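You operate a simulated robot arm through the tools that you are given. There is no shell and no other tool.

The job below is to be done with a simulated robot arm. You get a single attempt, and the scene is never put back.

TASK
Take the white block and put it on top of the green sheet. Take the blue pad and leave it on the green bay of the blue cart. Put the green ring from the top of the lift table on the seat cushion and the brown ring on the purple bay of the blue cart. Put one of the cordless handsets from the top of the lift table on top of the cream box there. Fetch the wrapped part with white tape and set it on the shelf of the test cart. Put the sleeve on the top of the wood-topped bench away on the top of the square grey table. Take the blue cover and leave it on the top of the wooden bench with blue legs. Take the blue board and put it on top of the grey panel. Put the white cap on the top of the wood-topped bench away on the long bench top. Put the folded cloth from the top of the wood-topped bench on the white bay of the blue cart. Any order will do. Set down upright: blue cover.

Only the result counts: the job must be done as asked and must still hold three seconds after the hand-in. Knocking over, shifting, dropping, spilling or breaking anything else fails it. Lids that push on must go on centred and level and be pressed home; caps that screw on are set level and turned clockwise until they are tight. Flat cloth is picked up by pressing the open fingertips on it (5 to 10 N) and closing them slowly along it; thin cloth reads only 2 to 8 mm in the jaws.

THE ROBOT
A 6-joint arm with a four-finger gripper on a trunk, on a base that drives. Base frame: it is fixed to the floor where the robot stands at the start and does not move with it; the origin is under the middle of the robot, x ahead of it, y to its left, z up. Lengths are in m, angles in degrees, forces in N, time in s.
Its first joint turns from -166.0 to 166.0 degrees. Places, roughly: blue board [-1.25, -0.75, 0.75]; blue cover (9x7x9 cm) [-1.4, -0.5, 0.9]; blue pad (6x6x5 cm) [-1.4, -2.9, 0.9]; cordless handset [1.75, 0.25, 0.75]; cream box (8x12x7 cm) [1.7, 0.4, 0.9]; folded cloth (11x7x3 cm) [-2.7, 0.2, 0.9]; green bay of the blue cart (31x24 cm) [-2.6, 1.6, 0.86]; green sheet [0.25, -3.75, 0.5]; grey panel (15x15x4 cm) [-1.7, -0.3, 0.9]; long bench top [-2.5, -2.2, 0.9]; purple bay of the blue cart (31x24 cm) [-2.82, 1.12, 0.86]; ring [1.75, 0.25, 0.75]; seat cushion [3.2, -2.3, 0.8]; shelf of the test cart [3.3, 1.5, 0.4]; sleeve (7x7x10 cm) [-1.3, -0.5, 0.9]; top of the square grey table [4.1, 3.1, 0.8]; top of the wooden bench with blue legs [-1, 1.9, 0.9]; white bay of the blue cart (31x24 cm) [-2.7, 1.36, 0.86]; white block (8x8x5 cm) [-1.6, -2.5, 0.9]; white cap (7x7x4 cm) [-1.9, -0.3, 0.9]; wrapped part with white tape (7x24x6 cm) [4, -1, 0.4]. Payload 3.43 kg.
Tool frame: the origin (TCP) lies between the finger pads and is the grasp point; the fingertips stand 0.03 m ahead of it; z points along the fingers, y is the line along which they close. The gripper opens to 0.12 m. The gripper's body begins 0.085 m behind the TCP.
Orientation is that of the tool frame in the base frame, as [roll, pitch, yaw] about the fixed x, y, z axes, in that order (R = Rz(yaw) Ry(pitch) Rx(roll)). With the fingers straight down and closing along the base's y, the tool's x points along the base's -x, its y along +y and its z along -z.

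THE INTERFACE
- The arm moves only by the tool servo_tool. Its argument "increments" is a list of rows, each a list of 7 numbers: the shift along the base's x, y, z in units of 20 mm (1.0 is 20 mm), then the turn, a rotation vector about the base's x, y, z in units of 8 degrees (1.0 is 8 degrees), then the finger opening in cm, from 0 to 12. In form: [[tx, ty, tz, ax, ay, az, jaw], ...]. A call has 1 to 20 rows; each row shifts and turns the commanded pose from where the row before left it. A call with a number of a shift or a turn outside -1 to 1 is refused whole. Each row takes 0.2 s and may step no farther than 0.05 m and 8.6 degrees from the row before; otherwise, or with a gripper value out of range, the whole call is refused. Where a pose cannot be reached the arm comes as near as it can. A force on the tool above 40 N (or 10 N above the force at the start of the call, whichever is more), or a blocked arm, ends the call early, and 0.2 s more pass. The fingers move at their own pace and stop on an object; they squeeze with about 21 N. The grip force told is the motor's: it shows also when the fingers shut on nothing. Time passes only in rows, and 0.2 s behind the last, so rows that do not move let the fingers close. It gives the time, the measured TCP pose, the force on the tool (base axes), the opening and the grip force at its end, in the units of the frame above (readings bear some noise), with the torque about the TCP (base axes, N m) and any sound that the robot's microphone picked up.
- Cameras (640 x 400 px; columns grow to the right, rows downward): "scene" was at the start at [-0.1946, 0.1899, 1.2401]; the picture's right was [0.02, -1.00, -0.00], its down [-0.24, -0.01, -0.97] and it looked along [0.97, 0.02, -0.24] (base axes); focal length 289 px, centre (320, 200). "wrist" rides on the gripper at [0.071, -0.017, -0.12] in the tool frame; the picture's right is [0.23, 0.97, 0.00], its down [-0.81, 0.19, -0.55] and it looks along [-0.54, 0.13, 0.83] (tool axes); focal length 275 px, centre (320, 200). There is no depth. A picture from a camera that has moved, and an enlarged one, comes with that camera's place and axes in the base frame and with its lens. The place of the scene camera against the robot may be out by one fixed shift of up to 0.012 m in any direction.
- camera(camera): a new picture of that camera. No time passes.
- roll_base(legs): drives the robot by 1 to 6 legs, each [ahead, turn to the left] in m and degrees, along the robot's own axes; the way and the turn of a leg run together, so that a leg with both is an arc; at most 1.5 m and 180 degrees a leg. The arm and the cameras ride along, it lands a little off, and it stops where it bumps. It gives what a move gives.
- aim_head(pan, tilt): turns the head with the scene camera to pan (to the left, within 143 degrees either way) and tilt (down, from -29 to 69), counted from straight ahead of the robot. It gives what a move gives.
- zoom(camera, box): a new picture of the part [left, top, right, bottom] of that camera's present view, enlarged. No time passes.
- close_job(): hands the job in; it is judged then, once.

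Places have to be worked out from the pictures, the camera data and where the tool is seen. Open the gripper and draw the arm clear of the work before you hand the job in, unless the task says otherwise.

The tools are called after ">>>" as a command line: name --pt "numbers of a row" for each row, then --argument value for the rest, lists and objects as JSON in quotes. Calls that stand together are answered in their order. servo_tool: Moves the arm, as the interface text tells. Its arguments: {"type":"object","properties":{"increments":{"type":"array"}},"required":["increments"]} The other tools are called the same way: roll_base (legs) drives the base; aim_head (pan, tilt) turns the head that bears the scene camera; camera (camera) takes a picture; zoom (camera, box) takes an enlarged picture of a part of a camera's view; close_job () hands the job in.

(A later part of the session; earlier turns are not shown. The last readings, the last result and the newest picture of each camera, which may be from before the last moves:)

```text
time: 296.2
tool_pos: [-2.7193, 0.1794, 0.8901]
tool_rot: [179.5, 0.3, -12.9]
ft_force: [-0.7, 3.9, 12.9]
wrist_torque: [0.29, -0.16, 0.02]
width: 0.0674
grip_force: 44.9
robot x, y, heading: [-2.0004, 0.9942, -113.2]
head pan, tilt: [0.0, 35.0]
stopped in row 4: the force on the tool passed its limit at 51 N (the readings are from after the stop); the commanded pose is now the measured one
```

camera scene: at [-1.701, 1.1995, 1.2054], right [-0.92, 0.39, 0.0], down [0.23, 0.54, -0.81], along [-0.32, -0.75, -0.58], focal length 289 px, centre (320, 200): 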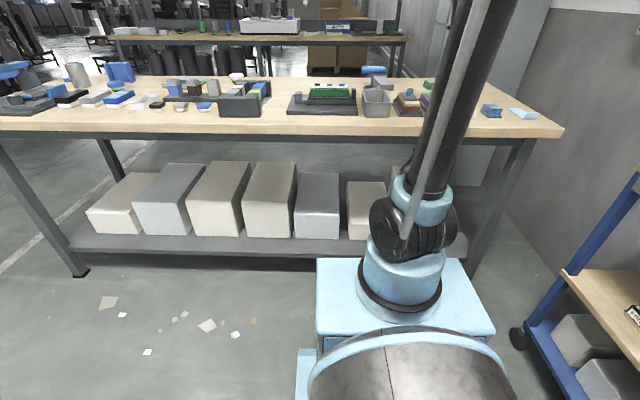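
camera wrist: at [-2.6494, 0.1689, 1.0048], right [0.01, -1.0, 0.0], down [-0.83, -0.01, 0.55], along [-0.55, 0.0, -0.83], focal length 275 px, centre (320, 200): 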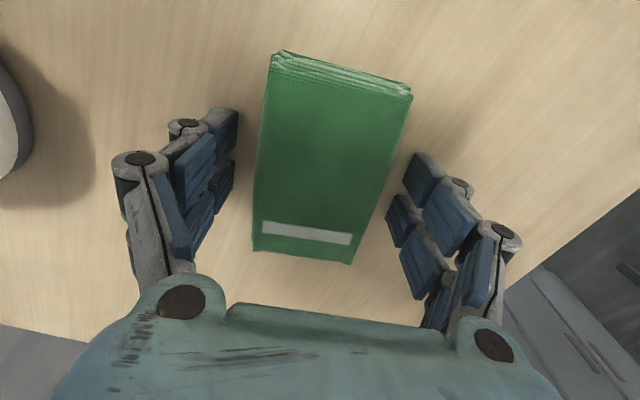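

The fingertips met the bench and were pushed; the width reads 67 mm. I look before doing anything.

>>> camera --camera "wrist"

>>> zoom --camera "scene" --box '[360, 50, 560, 150]'

```text
taken
camera wrist: at [-2.645, 0.1808, 1.0118], right [0.01, -1.0, 0.01], down [-0.83, 0.0, 0.56], along [-0.56, -0.01, -0.83], focal length 275 px, centre (320, 200)
```

wrist: 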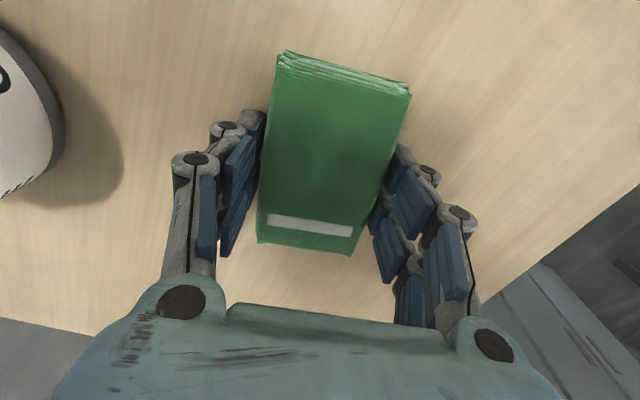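

```text
3.20 times, centred on (460, 100) of scene
camera zoom: at [-1.7408, 1.1066, 1.2054], right [-0.92, 0.4, 0.0], down [0.23, 0.54, -0.81], along [-0.32, -0.75, -0.58], focal length 926 px, centre (-128, 520)
```

zoom: 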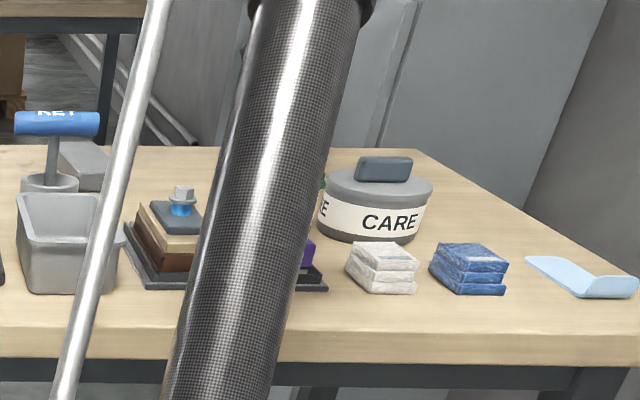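

The green bundle is between the pads and nothing else is disturbed (white and blue cloths lie elsewhere). I close on it and lift slowly.

>>> servo_tool --pt "0 0 0 0 0 0 6" --pt "0 0 0 0 0 0 4" --pt "0 0 0 0 0 0 3" --pt "0 0 0 0 0 0 3" --pt "0 0 0 0 0 0 3" --pt "0 0 0.3 0 0 0 3" --pt "0 0 0.5 0 0 0 3" --pt "0 0 0.5 0 0 0 3" --pt "0 0 1 0 0 0 3" --pt "0 0 1 0 0 0 3"

>>> camera --camera "wrist"

```text
time: 298.4
tool_pos: [-2.7189, 0.1767, 0.9553]
tool_rot: [179.4, 0.2, -12.8]
ft_force: [0.0, -0.2, -0.6]
wrist_torque: [0.0, -0.01, -0.03]
width: 0.0673
grip_force: 20.7
robot x, y, heading: [-2.0016, 0.9931, -113.2]
head pan, tilt: [0.0, 35.0]
```

```text
taken
camera wrist: at [-2.6455, 0.1801, 1.076], right [0.01, -1.0, 0.01], down [-0.83, 0.0, 0.56], along [-0.56, -0.01, -0.83], focal length 275 px, centre (320, 200)
```

wrist: 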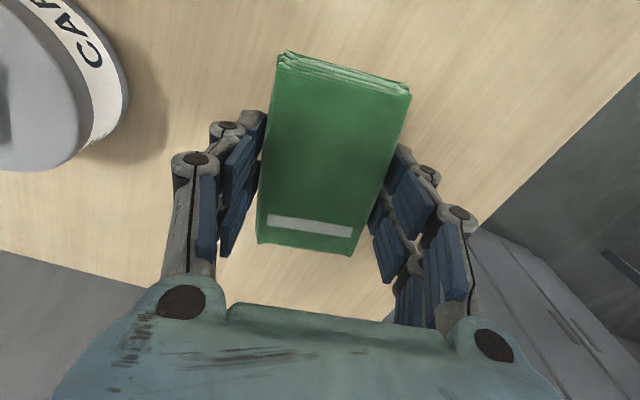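

The bundle is held (67 mm). The white bay is within the arm's reach from here, so I carry it over in a straight line along y at a safe height.

>>> servo_tool --pt "0 0.3 1 0 0 0 3" --pt "0 0.6 1 0 0 0 3" --pt "0 1 1 0 0 0 3" --pt "0 1 1 0 0 0 3" --pt "0 1 1 0 0 0 3" --pt "0 1 0.5 0 0 0 3" --pt "0 1 0 0 0 0 3" --pt "0 1 0 0 0 0 3" --pt "0 1 0 0 0 0 3" --pt "0 1 0 0 0 0 3" --pt "0 1 0 0 0 0 3" --pt "0 1 0 0 0 0 3" --pt "0 1 0 0 0 0 3" --pt "0 1 0 0 0 0 3" --pt "0 1 0 0 0 0 3" --pt "0 1 0 0 0 0 3" --pt "0 1 0 0 0 0 3" --pt "0 1 0 0 0 0 3" --pt "0 1 0 0 0 0 3" --pt "0 1 0 0 0 0 3"

>>> servo_tool --pt "0 1 0 0 0 0 3" --pt "0 1 0 0 0 0 3" --pt "0 1 0 0 0 0 3" --pt "0 1 0 0 0 0 3" --pt "0 1 0 0 0 0 3" --pt "0 1 0 0 0 0 3" --pt "0 1 0 0 0 0 3" --pt "0 1 0 0 0 0 3" --pt "0 1 0 0 0 0 3" --pt "0 1 0 0 0 0 3" --pt "0 1 0 0 0 0 3" --pt "0 1 0 0 0 0 3" --pt "0 1 0 0 0 0 3" --pt "0 1 0 0 0 0 3" --pt "0 1 0 0 0 0 3" --pt "0 1 0 0 0 0 3" --pt "0 1 0 0 0 0 3" --pt "0 1 0 0 0 0 3" --pt "0 1 0 0 0 0 3" --pt "0 1 0 0 0 0 3"

>>> aim_head --pan -80 --tilt 30

>>> camera --camera "scene"

>>> camera --camera "wrist"

```text
time: 302.6
tool_pos: [-2.7187, 0.5548, 1.0663]
tool_rot: [179.5, 0.2, -12.7]
ft_force: [-0.2, -0.3, -2.0]
wrist_torque: [0.02, 0.0, 0.03]
width: 0.0674
grip_force: 20.7
robot x, y, heading: [-2.0024, 0.9959, -113.2]
head pan, tilt: [0.0, 35.0]
```

```text
time: 306.8
tool_pos: [-2.7193, 0.9548, 1.0656]
tool_rot: [179.4, 0.4, -12.8]
ft_force: [0.8, 0.1, -1.0]
wrist_torque: [0.0, 0.0, 0.01]
width: 0.0675
grip_force: 20.6
robot x, y, heading: [-2.0024, 0.9952, -112.9]
head pan, tilt: [0.0, 35.0]
```

```text
time: 308.3
tool_pos: [-2.7194, 0.9539, 1.0664]
tool_rot: [179.3, 0.2, -12.7]
ft_force: [0.2, -0.4, 0.2]
wrist_torque: [0.01, 0.0, 0.03]
width: 0.0673
grip_force: 20.5
robot x, y, heading: [-2.003, 0.9947, -113.3]
head pan, tilt: [-80.0, 30.0]
```

```text
taken
camera scene: at [-1.7941, 1.2083, 1.2141], right [0.23, 0.97, 0.01], down [0.49, -0.1, -0.86], along [-0.84, 0.2, -0.5], focal length 289 px, centre (320, 200)
```

scene: 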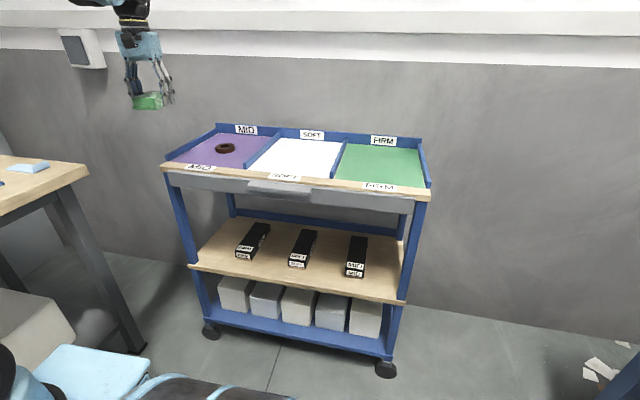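

```text
taken
camera wrist: at [-2.6456, 0.9567, 1.1868], right [0.01, -1.0, 0.01], down [-0.83, 0.0, 0.56], along [-0.56, -0.01, -0.83], focal length 275 px, centre (320, 200)
```

wrist: 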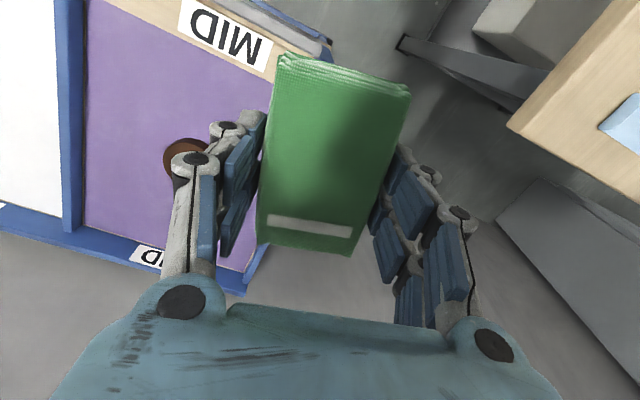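

The scene camera now shows the cart nicely. I continue 0.4 m along y to be above the white bay.

>>> servo_tool --pt "0.03 1 0 0.01 0 0 3" --pt "0.03 1 0 0.01 0 0 3" --pt "0.03 1 0 0.01 0 0 3" --pt "0.03 1 0 0.01 0 0 3" --pt "0.03 1 0 0 0 0 3" --pt "0.03 1 0 0 0 0 3" --pt "0.03 1 0 0 0 0 3" --pt "0.03 1 0 0 0 0 3" --pt "0.03 1 0 0 0 0 3" --pt "0.03 1 0 0 0 0 3" --pt "0.03 1 0 0 0 0 3" --pt "0.03 1 0 0 0 0 3" --pt "0.03 1 0 0 0 0 3" --pt "0.03 1 0 0 0 0 3" --pt "0.03 1 0 0 0 0 3" --pt "0.03 1 0 0 0 0 3" --pt "0.03 1 0 0 0 0 3" --pt "0.03 1 0 0 0 0 3" --pt "0.03 1 0 0 0 0 3" --pt "0.03 1 0 0 0 0 3"

>>> camera --camera "wrist"

>>> camera --camera "scene"

```text
time: 312.5
tool_pos: [-2.7058, 1.3545, 1.0656]
tool_rot: [179.8, 0.4, -12.8]
ft_force: [0.0, -0.1, -0.1]
wrist_torque: [0.02, 0.05, 0.03]
width: 0.0675
grip_force: 21.2
robot x, y, heading: [-2.0035, 0.9941, -113.1]
head pan, tilt: [-80.0, 30.0]
```

```text
taken
camera wrist: at [-2.6325, 1.3555, 1.1877], right [0.01, -1.0, 0.0], down [-0.83, -0.01, 0.56], along [-0.56, -0.01, -0.83], focal length 275 px, centre (320, 200)
```

wrist: 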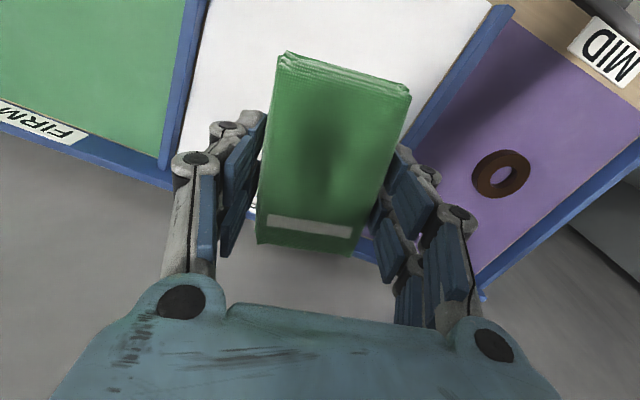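

```text
taken
camera scene: at [-1.7941, 1.2082, 1.2141], right [0.23, 0.97, 0.01], down [0.49, -0.1, -0.86], along [-0.84, 0.21, -0.5], focal length 289 px, centre (320, 200)
```

scene: 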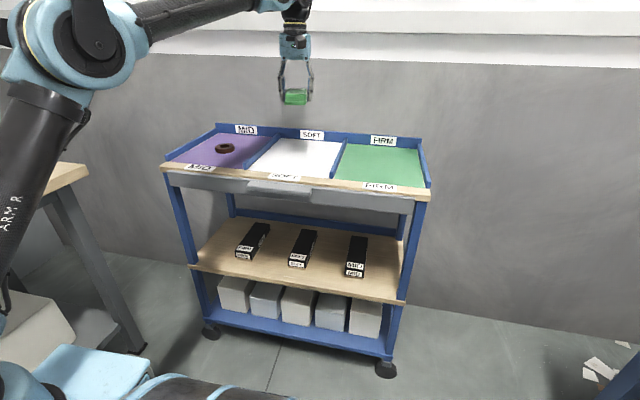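

The bundle is over the middle of the white bay. I lower it to contact.

>>> servo_tool --pt "0 0 -1 0 0 0 3" --pt "0 0 -1 0 0 0 3" --pt "0 0 -1 0 0 0 3" --pt "0 0 -1 0 0 0 3" --pt "0 0 -1 0 0 0 3" --pt "0 0 -1 0 0 0 3" --pt "0 0 -1 0 0 0 3" --pt "0 0 -0.3 0 0 0 3" --pt "0 0 -0.2 0 0 0 3" --pt "0 0 -0.15 0 0 0 3" --pt "0 0 -0.15 0 0 0 3"

>>> zoom --camera "scene" --box '[220, 90, 380, 200]'

```text
time: 314.9
tool_pos: [-2.7066, 1.3553, 0.9105]
tool_rot: [179.8, 0.2, -12.7]
ft_force: [0.6, -0.5, -0.3]
wrist_torque: [-0.01, 0.0, -0.01]
width: 0.0676
grip_force: 21.0
robot x, y, heading: [-2.001, 0.9935, -113.1]
head pan, tilt: [-80.0, 30.0]
```

```text
3.64 times, centred on (300, 145) of scene
camera zoom: at [-1.7941, 1.2085, 1.2141], right [0.23, 0.97, 0.01], down [0.49, -0.1, -0.86], along [-0.84, 0.21, -0.5], focal length 1052 px, centre (393, 400)
```

zoom: 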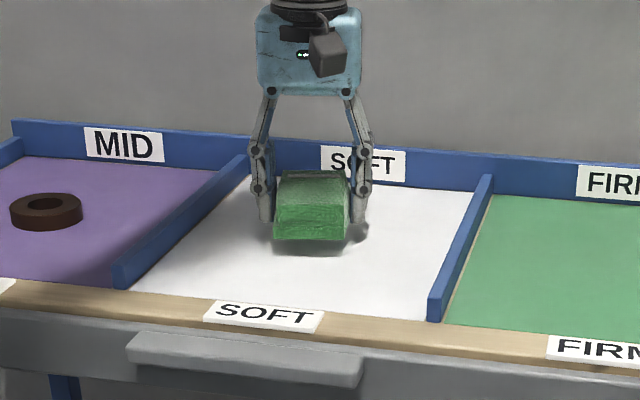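

The bundle is just above the bay floor. I lower in 2 mm steps to contact.

>>> servo_tool --pt "0 0 -0.12 0 0 0 3" --pt "0 0 -0.12 0 0 0 3" --pt "0 0 -0.12 0 0 0 3" --pt "0 0 -0.12 0 0 0 3"

```text
time: 315.9
tool_pos: [-2.707, 1.3556, 0.8997]
tool_rot: [179.8, 0.3, -12.8]
ft_force: [0.0, -0.2, -0.6]
wrist_torque: [0.01, -0.01, -0.05]
width: 0.0677
grip_force: 20.8
robot x, y, heading: [-2.005, 0.9982, -113.2]
head pan, tilt: [-80.0, 30.0]
```

>>> servo_tool --pt "0 0 -0.1 0 0 0 3" --pt "0 0 -0.1 0 0 0 3" --pt "0 0 -0.1 0 0 0 3"

>>> zoom --camera "scene" --box '[250, 110, 350, 175]'

```text
time: 316.7
tool_pos: [-2.7071, 1.3554, 0.8946]
tool_rot: [179.7, 0.3, -12.7]
ft_force: [0.2, 0.1, -0.4]
wrist_torque: [0.03, 0.02, -0.02]
width: 0.0673
grip_force: 20.9
robot x, y, heading: [-2.0021, 0.9964, -113.1]
head pan, tilt: [-80.0, 30.0]
```

```text
6.15 times, centred on (300, 142) of scene
camera zoom: at [-1.7941, 1.2085, 1.2141], right [0.23, 0.97, 0.01], down [0.49, -0.1, -0.86], along [-0.84, 0.21, -0.5], focal length 1781 px, centre (443, 554)
```

zoom: 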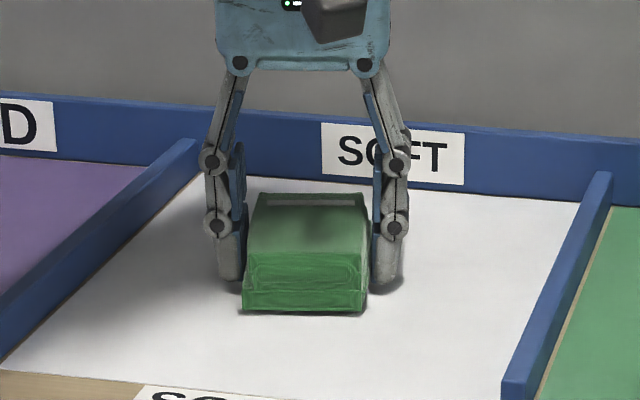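

>>> servo_tool --pt "0 0 -0.08 0 0 0 3" --pt "0 0 -0.08 0 0 0 3" --pt "0 0 -0.08 0 0 0 3"

```text
time: 317.5
tool_pos: [-2.706, 1.3554, 0.8906]
tool_rot: [179.6, 0.4, -12.8]
ft_force: [-2.2, 1.9, 8.1]
wrist_torque: [-0.29, -0.07, -0.07]
width: 0.0673
grip_force: 21.0
robot x, y, heading: [-2.0016, 0.9944, -113.1]
head pan, tilt: [-80.0, 30.0]
```

Contact (8 N). I open and rise clear.

>>> servo_tool --pt "0 0 0.04 0 0 0 5" --pt "0 0 0.02 0 0 0 7.5" --pt "0 0 0 0 0 0 8.5" --pt "0 0 0.05 0 0 0 10" --pt "0 0 0.5 0 0 0 10" --pt "0 0 1 0 0 0 10" --pt "0 0 1 0 0 0 12" --pt "0 0 1 0 0 0 12" --pt "0 0 1 0 0 0 12" --pt "0 0 1 0 0 0 12" --pt "0 0 1 0 0 0 12" --pt "0 0 1 0 0 0 12" --pt "0 0 1 0 0 0 12" --pt "0 0 1 0 0 0 12" --pt "0 0 1 0 0 0 12" --pt "0 0 1 0 0 0 12"

>>> camera --camera "scene"

>>> camera --camera "wrist"

```text
time: 320.9
tool_pos: [-2.7054, 1.3552, 1.1232]
tool_rot: [179.7, 0.3, -12.8]
ft_force: [0.3, 0.8, 0.2]
wrist_torque: [0.0, -0.01, -0.03]
width: 0.1197
grip_force: 0.0
robot x, y, heading: [-2.0, 0.9932, -113.3]
head pan, tilt: [-80.0, 30.0]
```

```text
taken
camera scene: at [-1.7941, 1.2085, 1.2141], right [0.23, 0.97, 0.01], down [0.49, -0.1, -0.86], along [-0.84, 0.21, -0.5], focal length 289 px, centre (320, 200)
```

scene: 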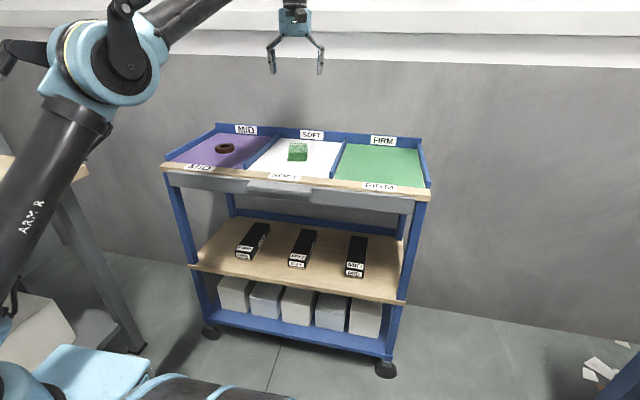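

```text
taken
camera wrist: at [-2.6318, 1.3573, 1.2436], right [0.01, -1.0, 0.0], down [-0.83, -0.01, 0.56], along [-0.56, -0.01, -0.83], focal length 275 px, centre (320, 200)
```

wrist: 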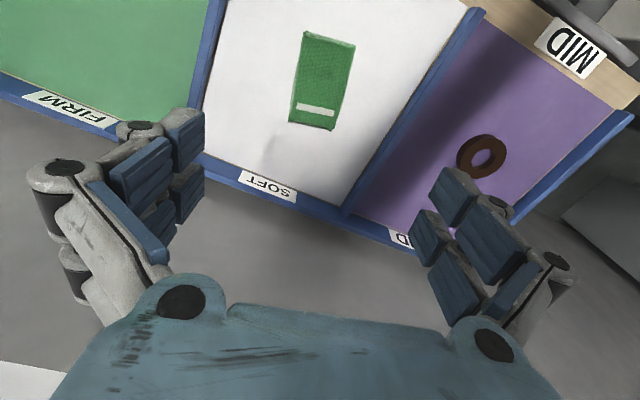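

The cloth lies in the white bay. Five jobs are done; I bring the arm back in front of the robot and move along the bench to its east part for the blue board, cover, cap and sleeve.

>>> servo_tool --pt "0.5 -1 0.2 0 0 0.25 12" --pt "0.5 -1 0.2 0 0 0.25 12" --pt "0.5 -1 0.2 0 0 0.25 12" --pt "0.5 -1 0.2 0 0 0.25 12" --pt "0.5 -1 0.2 0 0 0.25 12" --pt "0.5 -1 0.2 0 0 0.25 12" --pt "0.5 -1 0.2 0 0 0.25 12" --pt "0.5 -1 0.2 0 0 0.25 12" --pt "0.5 -1 0.2 0 0 0.25 12" --pt "0.5 -1 0.2 0 0 0.25 12" --pt "0.5 -1 0.2 0 0 0.25 12" --pt "0.5 -1 0.2 0 0 0.25 12" --pt "0.5 -1 0.2 0 0 0.25 12" --pt "0.5 -1 0.2 0 0 0.25 12" --pt "0.5 -1 0.2 0 0 0.25 12" --pt "0.5 -1 0.2 0 0 0.25 12" --pt "0.5 -1 0.2 0 0 0.25 12" --pt "0.5 -1 0.2 0 0 0.25 12" --pt "0.5 -1 0.2 0 0 0.25 12" --pt "0.5 -1 0.2 0 0 0.25 12"

>>> servo_tool --pt "0.8 -1 0 0 0 0.25 12" --pt "0.8 -1 0 0 0 0.25 12" --pt "0.8 -1 0 0 0 0.25 12" --pt "0.8 -1 0 0 0 0.25 12" --pt "0.8 -1 0 0 0 0.25 12" --pt "0.8 -1 0 0 0 0.25 12" --pt "0.8 -1 0 0 0 0.25 12" --pt "0.8 -1 0 0 0 0.25 12" --pt "0.8 -1 0 0 0 0.25 12" --pt "0.8 -1 0 0 0 0.25 12" --pt "0.8 -1 0 0 0 0.25 12" --pt "0.8 -1 0 0 0 0.25 12" --pt "0.8 -1 0 0 0 0.25 12" --pt "0.8 -1 0 0 0 0.25 12" --pt "0.8 -1 0 0 0 0.25 12" --pt "0.8 -1 0 0 0 0.25 12" --pt "0.8 -1 0 0 0 0.25 12" --pt "0.8 -1 0 0 0 0.25 12" --pt "0.8 -1 0 0 0 0.25 12" --pt "0.8 -1 0 0 0 0.25 12"

>>> roll_base --legs '[[-0.1, 0], [0, 89], [1.03, 0], [0, -89], [0.08, 0]]'

>>> aim_head --pan 10 --tilt 35

>>> camera --camera "scene"

>>> camera --camera "wrist"

```text
time: 325.1
tool_pos: [-2.5038, 0.956, 1.2019]
tool_rot: [179.7, 0.3, 27.2]
ft_force: [-0.7, 0.3, -0.1]
wrist_torque: [-0.03, -0.03, 0.01]
width: 0.1202
grip_force: 0.0
robot x, y, heading: [-2.0004, 0.9929, -113.3]
head pan, tilt: [-80.0, 30.0]
```

```text
time: 329.3
tool_pos: [-2.1865, 0.5552, 1.2012]
tool_rot: [179.7, 0.3, 67.2]
ft_force: [0.2, -0.9, 1.0]
wrist_torque: [0.01, 0.02, -0.02]
width: 0.1199
grip_force: 0.1
robot x, y, heading: [-2.0014, 0.9937, -113.2]
head pan, tilt: [-80.0, 30.0]
```

```text
time: 344.7
tool_pos: [-1.2205, 0.1456, 1.2012]
tool_rot: [179.7, 0.3, 68.8]
ft_force: [0.3, -0.6, -0.6]
wrist_torque: [0.03, -0.04, -0.02]
width: 0.12
grip_force: 0.0
robot x, y, heading: [-1.0462, 0.5888, -111.5]
head pan, tilt: [-80.0, 30.0]
```

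```text
time: 346.4
tool_pos: [-1.2143, 0.1598, 1.2068]
tool_rot: [179.6, 1.1, 68.9]
ft_force: [0.0, 0.4, 0.0]
wrist_torque: [0.01, 0.0, -0.01]
width: 0.1198
grip_force: 0.0
robot x, y, heading: [-1.0418, 0.5888, -111.4]
head pan, tilt: [10.0, 35.0]
```

```text
taken
camera scene: at [-0.7705, 0.7043, 1.2054], right [-0.98, 0.2, 0.0], down [0.12, 0.57, -0.81], along [-0.16, -0.8, -0.58], focal length 289 px, centre (320, 200)
```

scene: 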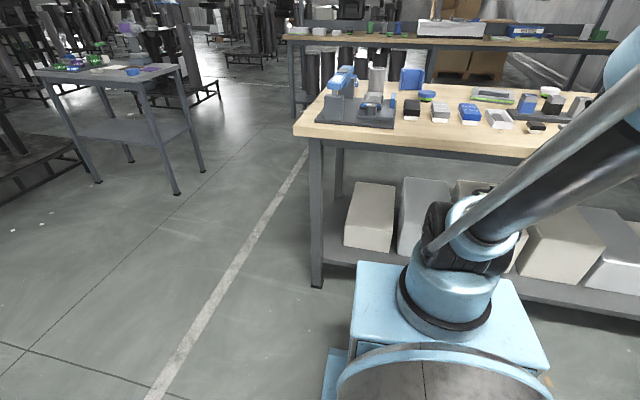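

```text
taken
camera wrist: at [-1.205, 0.2345, 1.3274], right [0.99, -0.14, 0.0], down [-0.11, -0.82, 0.57], along [-0.08, -0.56, -0.82], focal length 275 px, centre (320, 200)
```

wrist: 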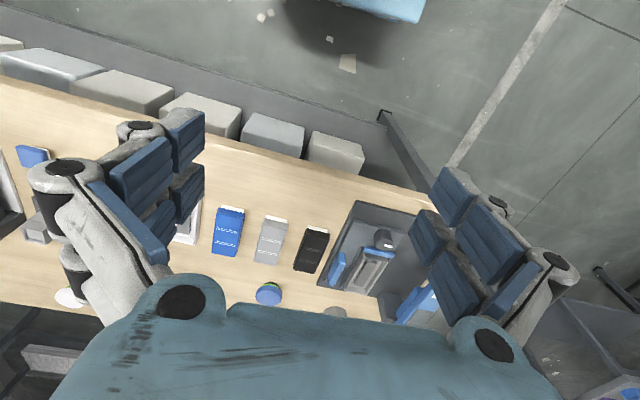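

I am at the east part of the bench. I zoom in to identify the blue board, grey panel, cover, sleeve and cap.

>>> zoom --camera "scene" --box '[300, 55, 460, 145]'

>>> zoom --camera "scene" --box '[440, 70, 600, 160]'

>>> zoom --camera "scene" --box '[20, 20, 220, 120]'

```text
4.00 times, centred on (380, 100) of scene
camera zoom: at [-0.7705, 0.7043, 1.2054], right [-0.98, 0.2, 0.0], down [0.12, 0.57, -0.81], along [-0.16, -0.8, -0.58], focal length 1158 px, centre (80, 600)
```

zoom: 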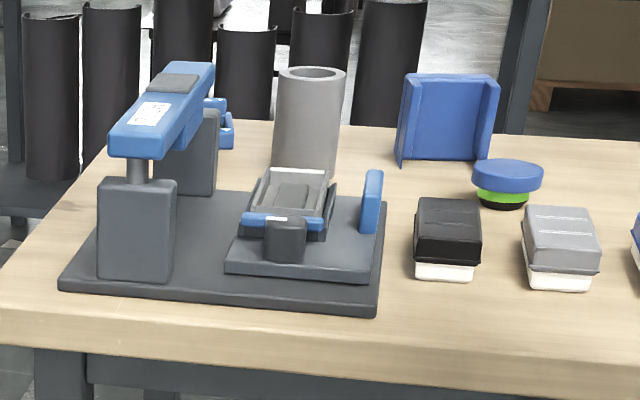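

```text
4.00 times, centred on (520, 115) of scene
camera zoom: at [-0.7705, 0.7043, 1.2054], right [-0.98, 0.2, 0.0], down [0.12, 0.57, -0.81], along [-0.16, -0.8, -0.58], focal length 1158 px, centre (-480, 540)
```

zoom: 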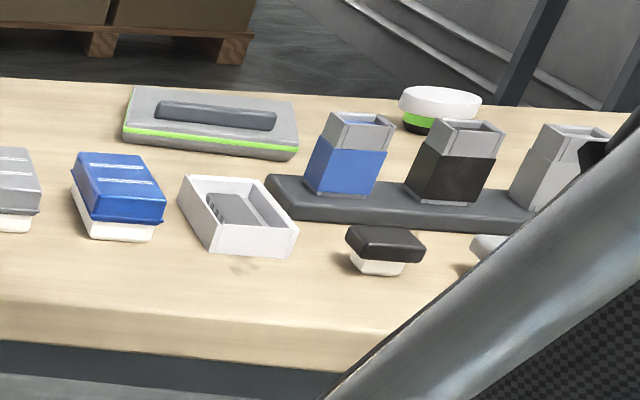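

```text
3.20 times, centred on (120, 70) of scene
camera zoom: at [-0.7705, 0.7043, 1.2054], right [-0.98, 0.2, 0.0], down [0.12, 0.57, -0.81], along [-0.16, -0.8, -0.58], focal length 926 px, centre (960, 616)
```

zoom: 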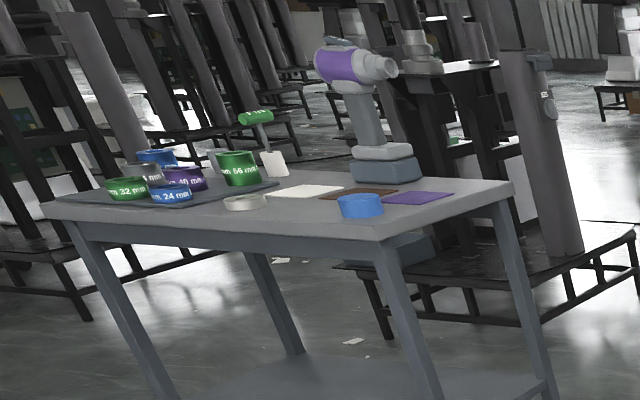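

The grey panel (lime rim), the white cap, the U-shaped blue cover and the grey sleeve are clear. A small blue thing at the far corner near (-1.2, -0.66) may be the blue board; I move the wrist camera over there for a closer look.

>>> servo_tool --pt "-0.1 -1 0 0.01 -0.004 0 12" --pt "-0.1 -1 0 0.01 -0.004 0 12" --pt "-0.1 -1 0 0.01 -0.004 0 12" --pt "-0.1 -1 0 0.01 -0.004 0 12" --pt "-0.1 -1 0 0.01 -0.004 0 12" --pt "-0.1 -1 0 0.01 -0.004 0 12" --pt "-0.1 -1 0 0.01 -0.004 0 12" --pt "-0.1 -1 0 0.01 -0.004 0 12" --pt "-0.1 -1 0 0.01 -0.004 0 12" --pt "-0.1 -1 0 0.01 -0.004 0 12" --pt "-0.1 -1 0 0.01 -0.004 0 12" --pt "-0.1 -1 0 0.01 -0.004 0 12" --pt "-0.1 -1 0 0 0 0 12" --pt "-0.1 -1 0 0 0 0 12" --pt "-0.1 -1 0 0 0 0 12" --pt "-0.1 -1 0 0 0 0 12" --pt "-0.1 -1 0 0 0 0 12" --pt "-0.1 -1 0 0 0 0 12" --pt "-0.1 -1 0 0 0 0 12" --pt "-0.1 -1 0 0 0 0 12"

>>> camera --camera "wrist"

```text
time: 350.6
tool_pos: [-1.252, -0.2408, 1.2072]
tool_rot: [179.7, -0.1, 68.8]
ft_force: [1.0, -0.5, 0.0]
wrist_torque: [-0.08, -0.01, 0.0]
width: 0.1203
grip_force: 0.1
robot x, y, heading: [-1.045, 0.5895, -111.6]
head pan, tilt: [10.0, 35.0]
```

```text
taken
camera wrist: at [-1.2445, -0.1676, 1.3282], right [0.99, -0.14, 0.01], down [-0.12, -0.82, 0.55], along [-0.07, -0.55, -0.83], focal length 275 px, centre (320, 200)
```

wrist: 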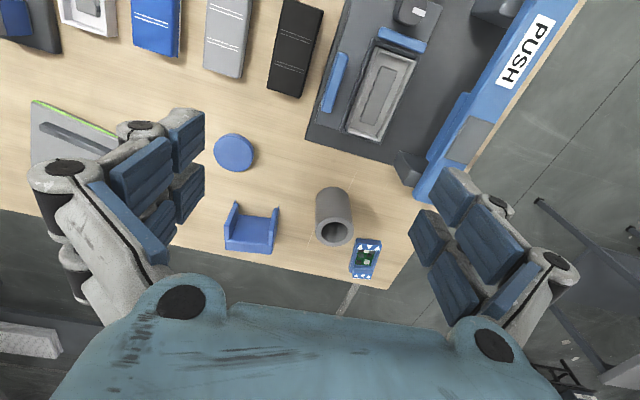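

>>> zoom --camera "wrist" --box '[320, 220, 410, 290]'

>>> zoom --camera "wrist" --box '[190, 120, 400, 290]'

>>> zoom --camera "wrist" --box '[0, 0, 330, 180]'

```text
5.71 times, centred on (365, 255) of wrist
camera zoom: at [-1.2445, -0.1676, 1.3282], right [0.99, -0.14, 0.01], down [-0.12, -0.82, 0.55], along [-0.07, -0.55, -0.83], focal length 1573 px, centre (63, -114)
```

zoom: 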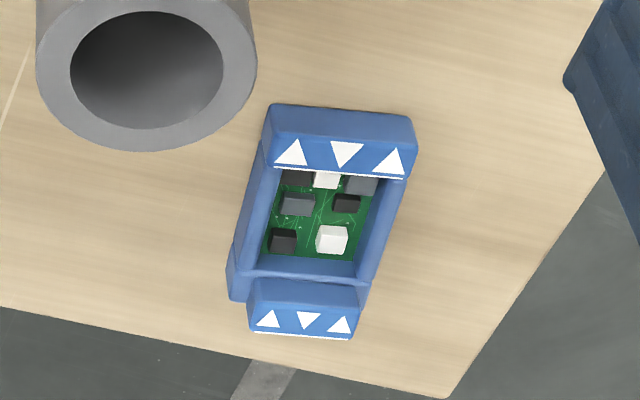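

```text
2.35 times, centred on (295, 205) of wrist
camera zoom: at [-1.2445, -0.1676, 1.3282], right [0.99, -0.14, 0.01], down [-0.12, -0.82, 0.55], along [-0.07, -0.55, -0.83], focal length 648 px, centre (379, 188)
```

zoom: 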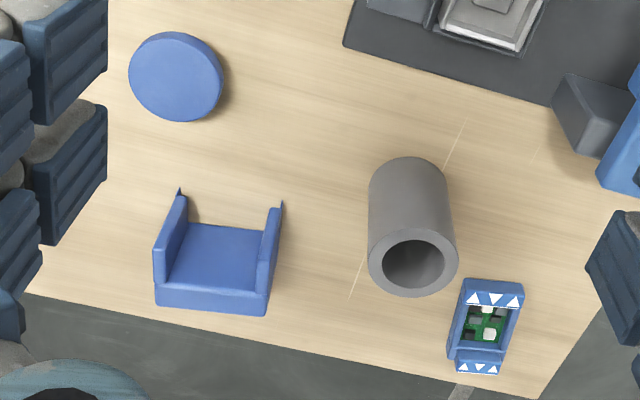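

```text
1.94 times, centred on (165, 90) of wrist
camera zoom: at [-1.2445, -0.1676, 1.3282], right [0.99, -0.14, 0.01], down [-0.12, -0.82, 0.55], along [-0.07, -0.55, -0.83], focal length 534 px, centre (621, 413)
```

zoom: 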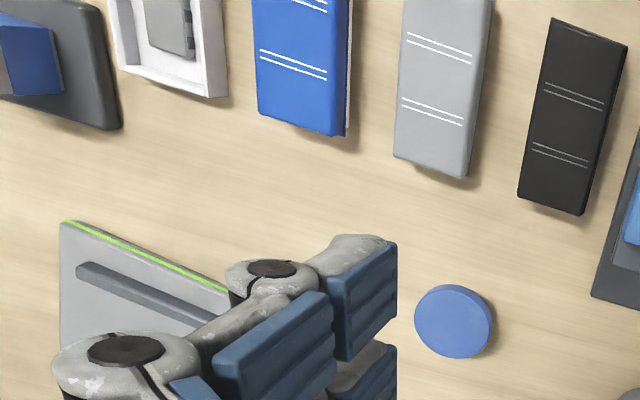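

The blue frame with the circuit board at the corner, about (-1.20, -0.64), matches the blue board's place. I shift the wrist camera west to see the grey panel's top fully.

>>> servo_tool --pt "-1 0 0 0 0 0 12" --pt "-1 0 0 0 0 0 12" --pt "-1 0 0 0 0 0 12" --pt "-1 0 0 0 0 0 12" --pt "-1 0 0 0 0 0 12" --pt "-1 0 0 0 0 0 12" --pt "-1 0 0 0 0 0 12" --pt "-1 0 0 0 0 0 12" --pt "-1 0 0 0 0 0 12" --pt "-1 0 0 0 0 0 12" --pt "-1 0 0 0 0 0 12" --pt "-1 0 0 0 0 0 12" --pt "-1 0 0 0 0 0 12" --pt "-1 0 0 0 0 0 12" --pt "-1 0 0 0 0 0 12" --pt "-1 0 0 0 0 0 12" --pt "-1 0 0 0 0 0 12" --pt "-1 0 0 0 0 0 12" --pt "-1 0 0 0 0 0 12" --pt "-1 0 0 0 0 0 12"

>>> camera --camera "wrist"

>>> zoom --camera "wrist" --box '[200, 110, 440, 280]'

```text
time: 354.8
tool_pos: [-1.6532, -0.2383, 1.2085]
tool_rot: [179.7, -0.1, 68.8]
ft_force: [1.3, 0.3, 0.7]
wrist_torque: [-0.03, 0.05, -0.04]
width: 0.1199
grip_force: 0.1
robot x, y, heading: [-1.0413, 0.5859, -111.7]
head pan, tilt: [10.0, 35.0]
```

```text
taken
camera wrist: at [-1.6456, -0.1656, 1.3298], right [0.99, -0.14, 0.01], down [-0.12, -0.82, 0.55], along [-0.07, -0.55, -0.83], focal length 275 px, centre (320, 200)
```

wrist: 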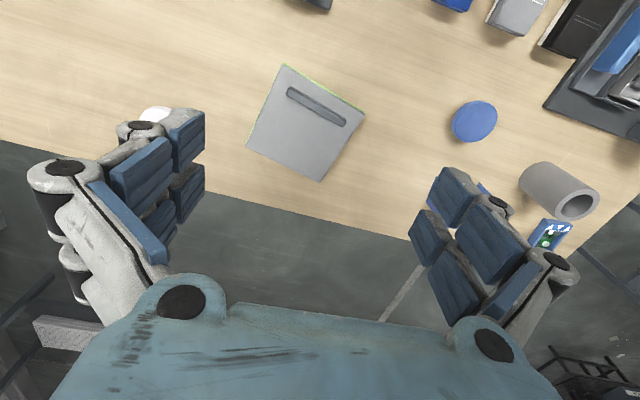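

```text
2.35 times, centred on (320, 195) of wrist
camera zoom: at [-1.6456, -0.1656, 1.3298], right [0.99, -0.14, 0.01], down [-0.12, -0.82, 0.55], along [-0.07, -0.55, -0.83], focal length 648 px, centre (320, 212)
```

zoom: 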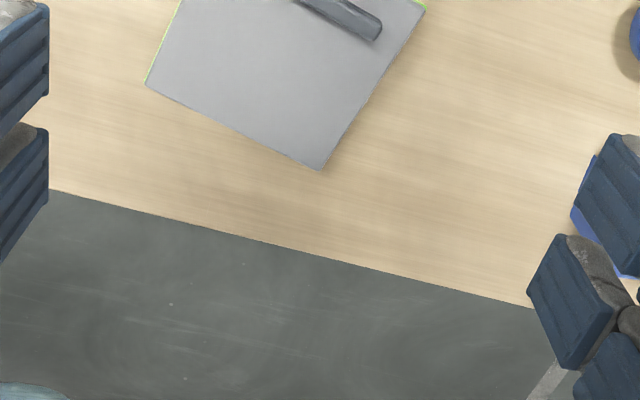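

The panel is a flat plate with a raised bar near its north-east edge; its free flat area centres near (-1.703, -0.337). The board is at (-1.203, -0.638), a bit far, so I roll 0.1 m closer to the bench.

>>> roll_base --legs '[[0.1, 0]]'

>>> servo_tool --pt "1 -0.6 -0.1 0 0 0.07 12" --pt "1 -0.6 -0.1 0 0 0.07 12" --pt "1 -0.6 -0.1 0 0 0.07 12" --pt "1 -0.6 -0.1 0 0 0.07 12" --pt "1 -0.6 -0.1 0 0 0.07 12" --pt "1 -0.6 -0.1 0 0 0.07 12" --pt "1 -0.6 -0.1 0 0 0.07 12" --pt "1 -0.6 -0.1 0 0 0.07 12" --pt "1 -0.6 -0.1 0 0 0.07 12" --pt "1 -0.6 -0.1 0 0 0.07 12" --pt "1 -0.6 -0.1 0 0 0.07 12" --pt "1 -0.6 -0.1 0 0 0.07 12" --pt "1 -0.6 -0.1 0 0 0.07 12" --pt "1 -0.6 -0.1 0 0 0.07 12" --pt "1 -0.6 -0.1 0 0 0.07 12" --pt "1 -0.6 -0.1 0 0 0.07 12" --pt "1 -0.6 -0.1 0 0 0.07 12" --pt "1 -0.6 -0.1 0 0 0.07 12" --pt "1 -0.6 -0.1 0 0 0.07 12" --pt "1 -0.6 -0.1 0 0 0.07 12"

>>> camera --camera "wrist"

>>> camera --camera "scene"

```text
time: 355.9
tool_pos: [-1.6904, -0.3365, 1.208]
tool_rot: [179.6, 0.0, 68.9]
ft_force: [0.9, -0.1, -0.5]
wrist_torque: [0.01, 0.01, -0.03]
width: 0.1201
grip_force: 0.1
robot x, y, heading: [-1.0843, 0.494, -111.7]
head pan, tilt: [10.0, 35.0]
```

```text
time: 360.1
tool_pos: [-1.2844, -0.555, 1.1735]
tool_rot: [179.7, 0.5, 80.1]
ft_force: [-0.1, -0.7, 0.5]
wrist_torque: [0.02, 0.02, -0.01]
width: 0.12
grip_force: 0.1
out of reach, approached as far as the arm can: row 19
robot x, y, heading: [-1.0798, 0.4982, -111.6]
head pan, tilt: [10.0, 35.0]
```

```text
taken
camera wrist: at [-1.2893, -0.4809, 1.2942], right [1.0, 0.06, 0.0], down [0.05, -0.83, 0.56], along [0.04, -0.56, -0.83], focal length 275 px, centre (320, 200)
```

wrist: 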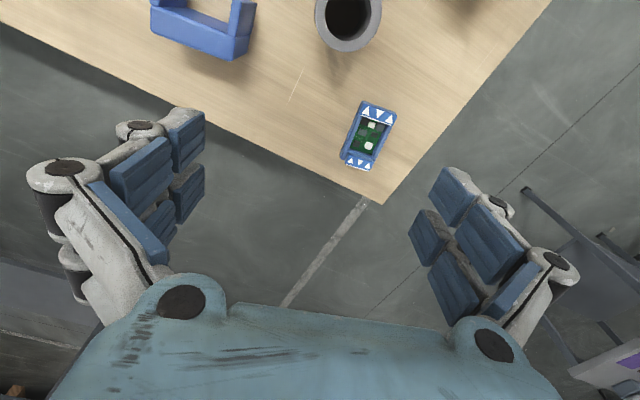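

```text
taken
camera scene: at [-0.8082, 0.6091, 1.2054], right [-0.98, 0.2, 0.0], down [0.12, 0.57, -0.81], along [-0.16, -0.8, -0.58], focal length 289 px, centre (320, 200)
```

scene: 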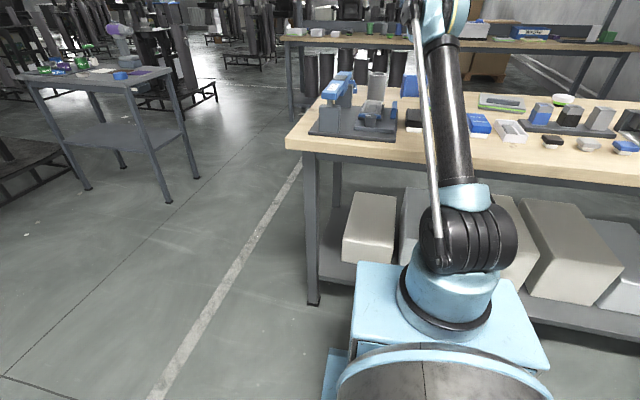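

The reach shrinks with height; lower down the board is reachable. It reads (-1.202, -0.635), long axis along -102°. I move over it while descending, with the jaws set to close across its width.

>>> servo_tool --pt "0.3 -0.2 -1 0 0 -0.023 12" --pt "0.3 -0.2 -1 0 0 -0.023 12" --pt "0.3 -0.2 -1 0 0 -0.023 12" --pt "0.3 -0.2 -1 0 0 -0.023 12" --pt "0.3 -0.2 -1 0 0 -0.023 12" --pt "0.44 -0.5 -0.5 0 0 -0.023 12" --pt "0.44 -0.5 -0.5 0 0 -0.023 12" --pt "0.44 -0.5 -0.5 0 0 -0.023 10" --pt "0.44 -0.5 -0.5 0 0 -0.023 9" --pt "0.44 -0.5 -0.5 0 0 -0.023 9" --pt "0.44 -0.5 -0.5 0 0 -0.023 9"

>>> camera --camera "wrist"

```text
time: 362.5
tool_pos: [-1.1999, -0.6346, 1.0154]
tool_rot: [179.7, 0.7, 78.2]
ft_force: [0.0, -1.4, 0.6]
wrist_torque: [-0.03, -0.01, -0.01]
width: 0.0903
grip_force: 0.0
robot x, y, heading: [-1.0831, 0.4918, -111.3]
head pan, tilt: [10.0, 35.0]
```

```text
taken
camera wrist: at [-1.2027, -0.5595, 1.1355], right [1.0, 0.03, 0.0], down [0.02, -0.83, 0.56], along [0.02, -0.56, -0.83], focal length 275 px, centre (320, 200)
```

wrist: 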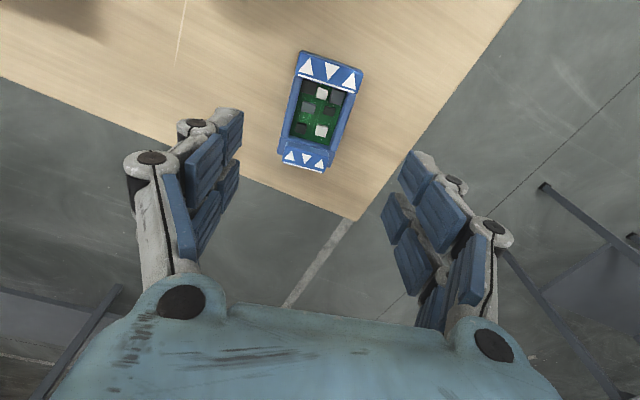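

The board is centred under the gripper. I lower around it.

>>> servo_tool --pt "0 0 -1 0 0 0 8.5" --pt "0 0 -1 0 0 0 8.5" --pt "0 0 -1 0 0 0 8.5" --pt "0 0 -1 0 0 0 8.5" --pt "0 0 -1 0 0 0 8.5" --pt "0 0 -0.6 0 0 0 8.5" --pt "0 0 -0.3 0 0 0 8.5"

>>> camera --camera "wrist"

>>> zoom --camera "scene" --box '[300, 60, 440, 150]'

```text
time: 364.1
tool_pos: [-1.2006, -0.6344, 0.895]
tool_rot: [179.6, 0.6, 78.2]
ft_force: [-0.1, 0.1, 0.1]
wrist_torque: [0.03, -0.03, -0.02]
width: 0.0847
grip_force: 0.0
robot x, y, heading: [-1.0798, 0.4958, -111.8]
head pan, tilt: [10.0, 35.0]
```

```text
taken
camera wrist: at [-1.2037, -0.5601, 1.0156], right [1.0, 0.03, 0.0], down [0.02, -0.83, 0.56], along [0.02, -0.56, -0.83], focal length 275 px, centre (320, 200)
```

wrist: 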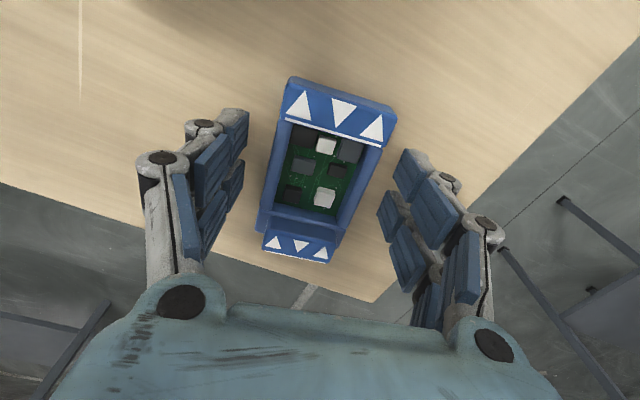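

```text
4.44 times, centred on (370, 105) of scene
camera zoom: at [-0.8082, 0.6091, 1.2054], right [-0.98, 0.2, 0.0], down [0.12, 0.57, -0.81], along [-0.16, -0.8, -0.58], focal length 1286 px, centre (98, 622)
```

zoom: 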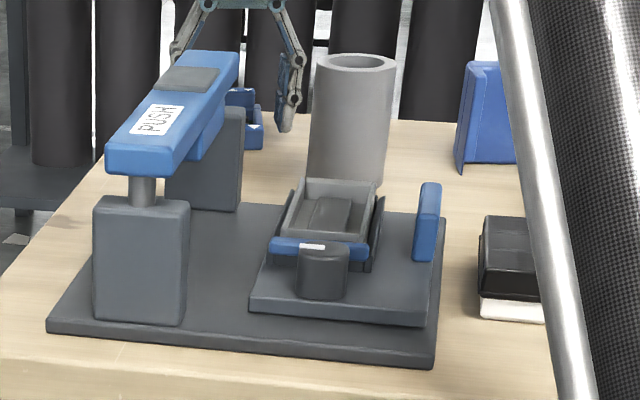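

The jaws straddle the frame. I go 7 mm lower and close gently.

>>> servo_tool --pt "0 0 -0.2 0 0 0 8.5" --pt "0 0 -0.15 0 0 0 8.5" --pt "0 0 0 0 0 0 7" --pt "0 0 0 0 0 0 6" --pt "0 0 0 0 0 0 5" --pt "0 0 0 0 0 0 4" --pt "0 0 0 0 0 0 3" --pt "0 0 0 0 0 0 3"

>>> camera --camera "wrist"

```text
time: 365.9
tool_pos: [-1.2001, -0.6349, 0.8879]
tool_rot: [179.7, 0.7, 78.2]
ft_force: [-8.2, -0.3, 15.6]
wrist_torque: [0.54, 0.63, 0.21]
width: 0.0579
grip_force: 21.0
robot x, y, heading: [-1.0798, 0.4944, -111.9]
head pan, tilt: [10.0, 35.0]
```

```text
taken
camera wrist: at [-1.2044, -0.5591, 1.0095], right [1.0, 0.03, 0.0], down [0.02, -0.83, 0.56], along [0.02, -0.56, -0.83], focal length 275 px, centre (320, 200)
```

wrist: 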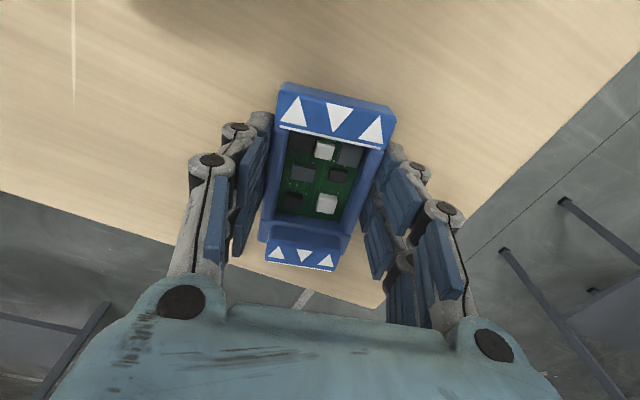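

Gripped at 58 mm. I lift straight up and check.

>>> servo_tool --pt "0 0 0.3 0 0 0 3" --pt "0 0 0.5 0 0 0 3" --pt "0 0 1 0 0 0 3" --pt "0 0 1 0 0 0 3" --pt "0 0 1 0 0 0 3" --pt "0 0 1 0 0 0 3" --pt "0 0 1 0 0 0 3"

>>> camera --camera "wrist"

>>> zoom --camera "scene" --box '[300, 40, 440, 130]'

```text
time: 367.5
tool_pos: [-1.1994, -0.6347, 1.0044]
tool_rot: [179.8, 0.6, 78.2]
ft_force: [-0.3, 0.1, -1.7]
wrist_torque: [-0.01, -0.02, 0.06]
width: 0.0577
grip_force: 21.1
robot x, y, heading: [-1.0799, 0.4917, -111.3]
head pan, tilt: [10.0, 35.0]
```

```text
taken
camera wrist: at [-1.2031, -0.5591, 1.1252], right [1.0, 0.03, 0.0], down [0.02, -0.83, 0.56], along [0.02, -0.56, -0.83], focal length 275 px, centre (320, 200)
```

wrist: 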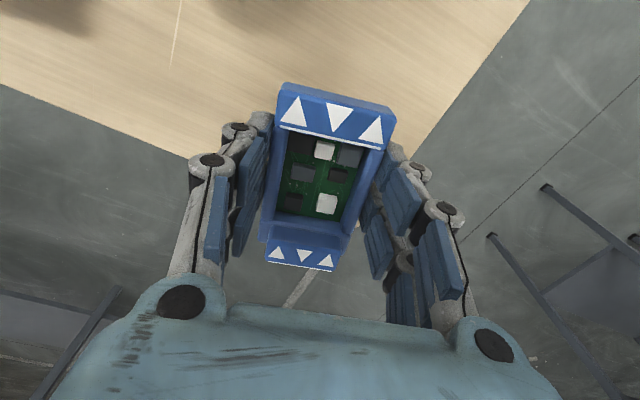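

```text
4.44 times, centred on (370, 85) of scene
camera zoom: at [-0.8082, 0.6089, 1.2055], right [-0.98, 0.2, 0.0], down [0.12, 0.57, -0.81], along [-0.16, -0.8, -0.58], focal length 1286 px, centre (98, 711)
```

zoom: 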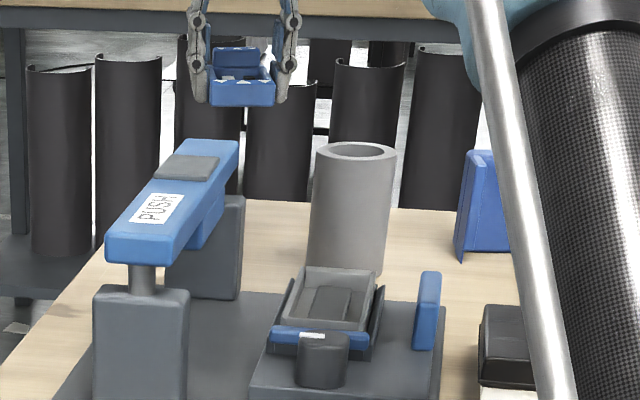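

The board is held. I carry it over the other items towards the grey panel at (-1.708, -0.343), turning it so that its length runs parallel to the panel's bar.

>>> servo_tool --pt "0 0.2 1 0 0 0 3" --pt "0 0.3 1 0 0 0 3" --pt "-0.5 0.5 1 0 0 0.3 3" --pt "-1 0.56 0 0 0 0.31 3" --pt "-1 0.56 0 0 0 0.31 3" --pt "-1 0.56 0 0 0 0.31 3" --pt "-1 0.56 0 0 0 0.31 3" --pt "-1 0.56 0 0 0 0.31 3" --pt "-1 0.56 0 0 0 0.31 3" --pt "-1 0.56 0 0 0 0.31 3" --pt "-1 0.56 0 0 0 0.31 3" --pt "-1 0.56 0 0 0 0.31 3" --pt "-1 0.56 0 0 0 0.31 3" --pt "-1 0.56 0 0 0 0.31 3" --pt "-1 0.56 0 0 0 0.31 3" --pt "-1 0.56 0 0 0 0.31 3" --pt "-1 0.56 0 0 0 0.31 3" --pt "-1 0.56 0 0 0 0.31 3" --pt "-1 0.56 0 0 0 0.31 3" --pt "-1 0.56 0 0 0 0.31 3"

>>> camera --camera "wrist"

>>> zoom --camera "scene" --box '[400, 40, 600, 150]'

```text
time: 371.7
tool_pos: [-1.5495, -0.4228, 1.064]
tool_rot: [179.6, 0.7, 122.7]
ft_force: [-0.3, 0.5, -0.6]
wrist_torque: [0.03, 0.05, 0.02]
width: 0.058
grip_force: 20.8
robot x, y, heading: [-1.0843, 0.4954, -111.3]
head pan, tilt: [10.0, 35.0]
```

```text
taken
camera wrist: at [-1.6049, -0.3714, 1.1854], right [0.69, 0.72, 0.0], down [0.59, -0.57, 0.56], along [0.41, -0.39, -0.83], focal length 275 px, centre (320, 200)
```

wrist: 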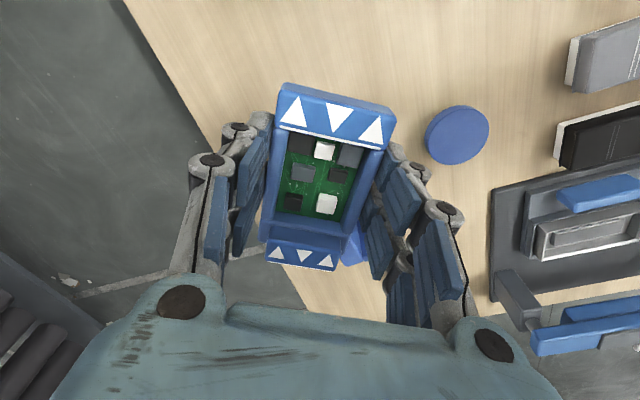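

```text
3.20 times, centred on (500, 95) of scene
camera zoom: at [-0.8082, 0.609, 1.2054], right [-0.98, 0.2, 0.0], down [0.12, 0.57, -0.81], along [-0.16, -0.8, -0.58], focal length 926 px, centre (-256, 536)
```

zoom: 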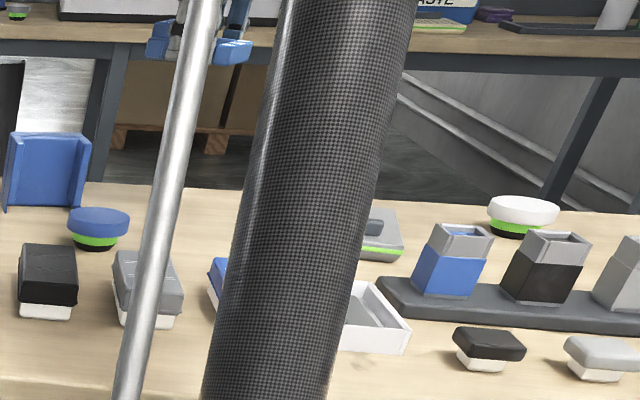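

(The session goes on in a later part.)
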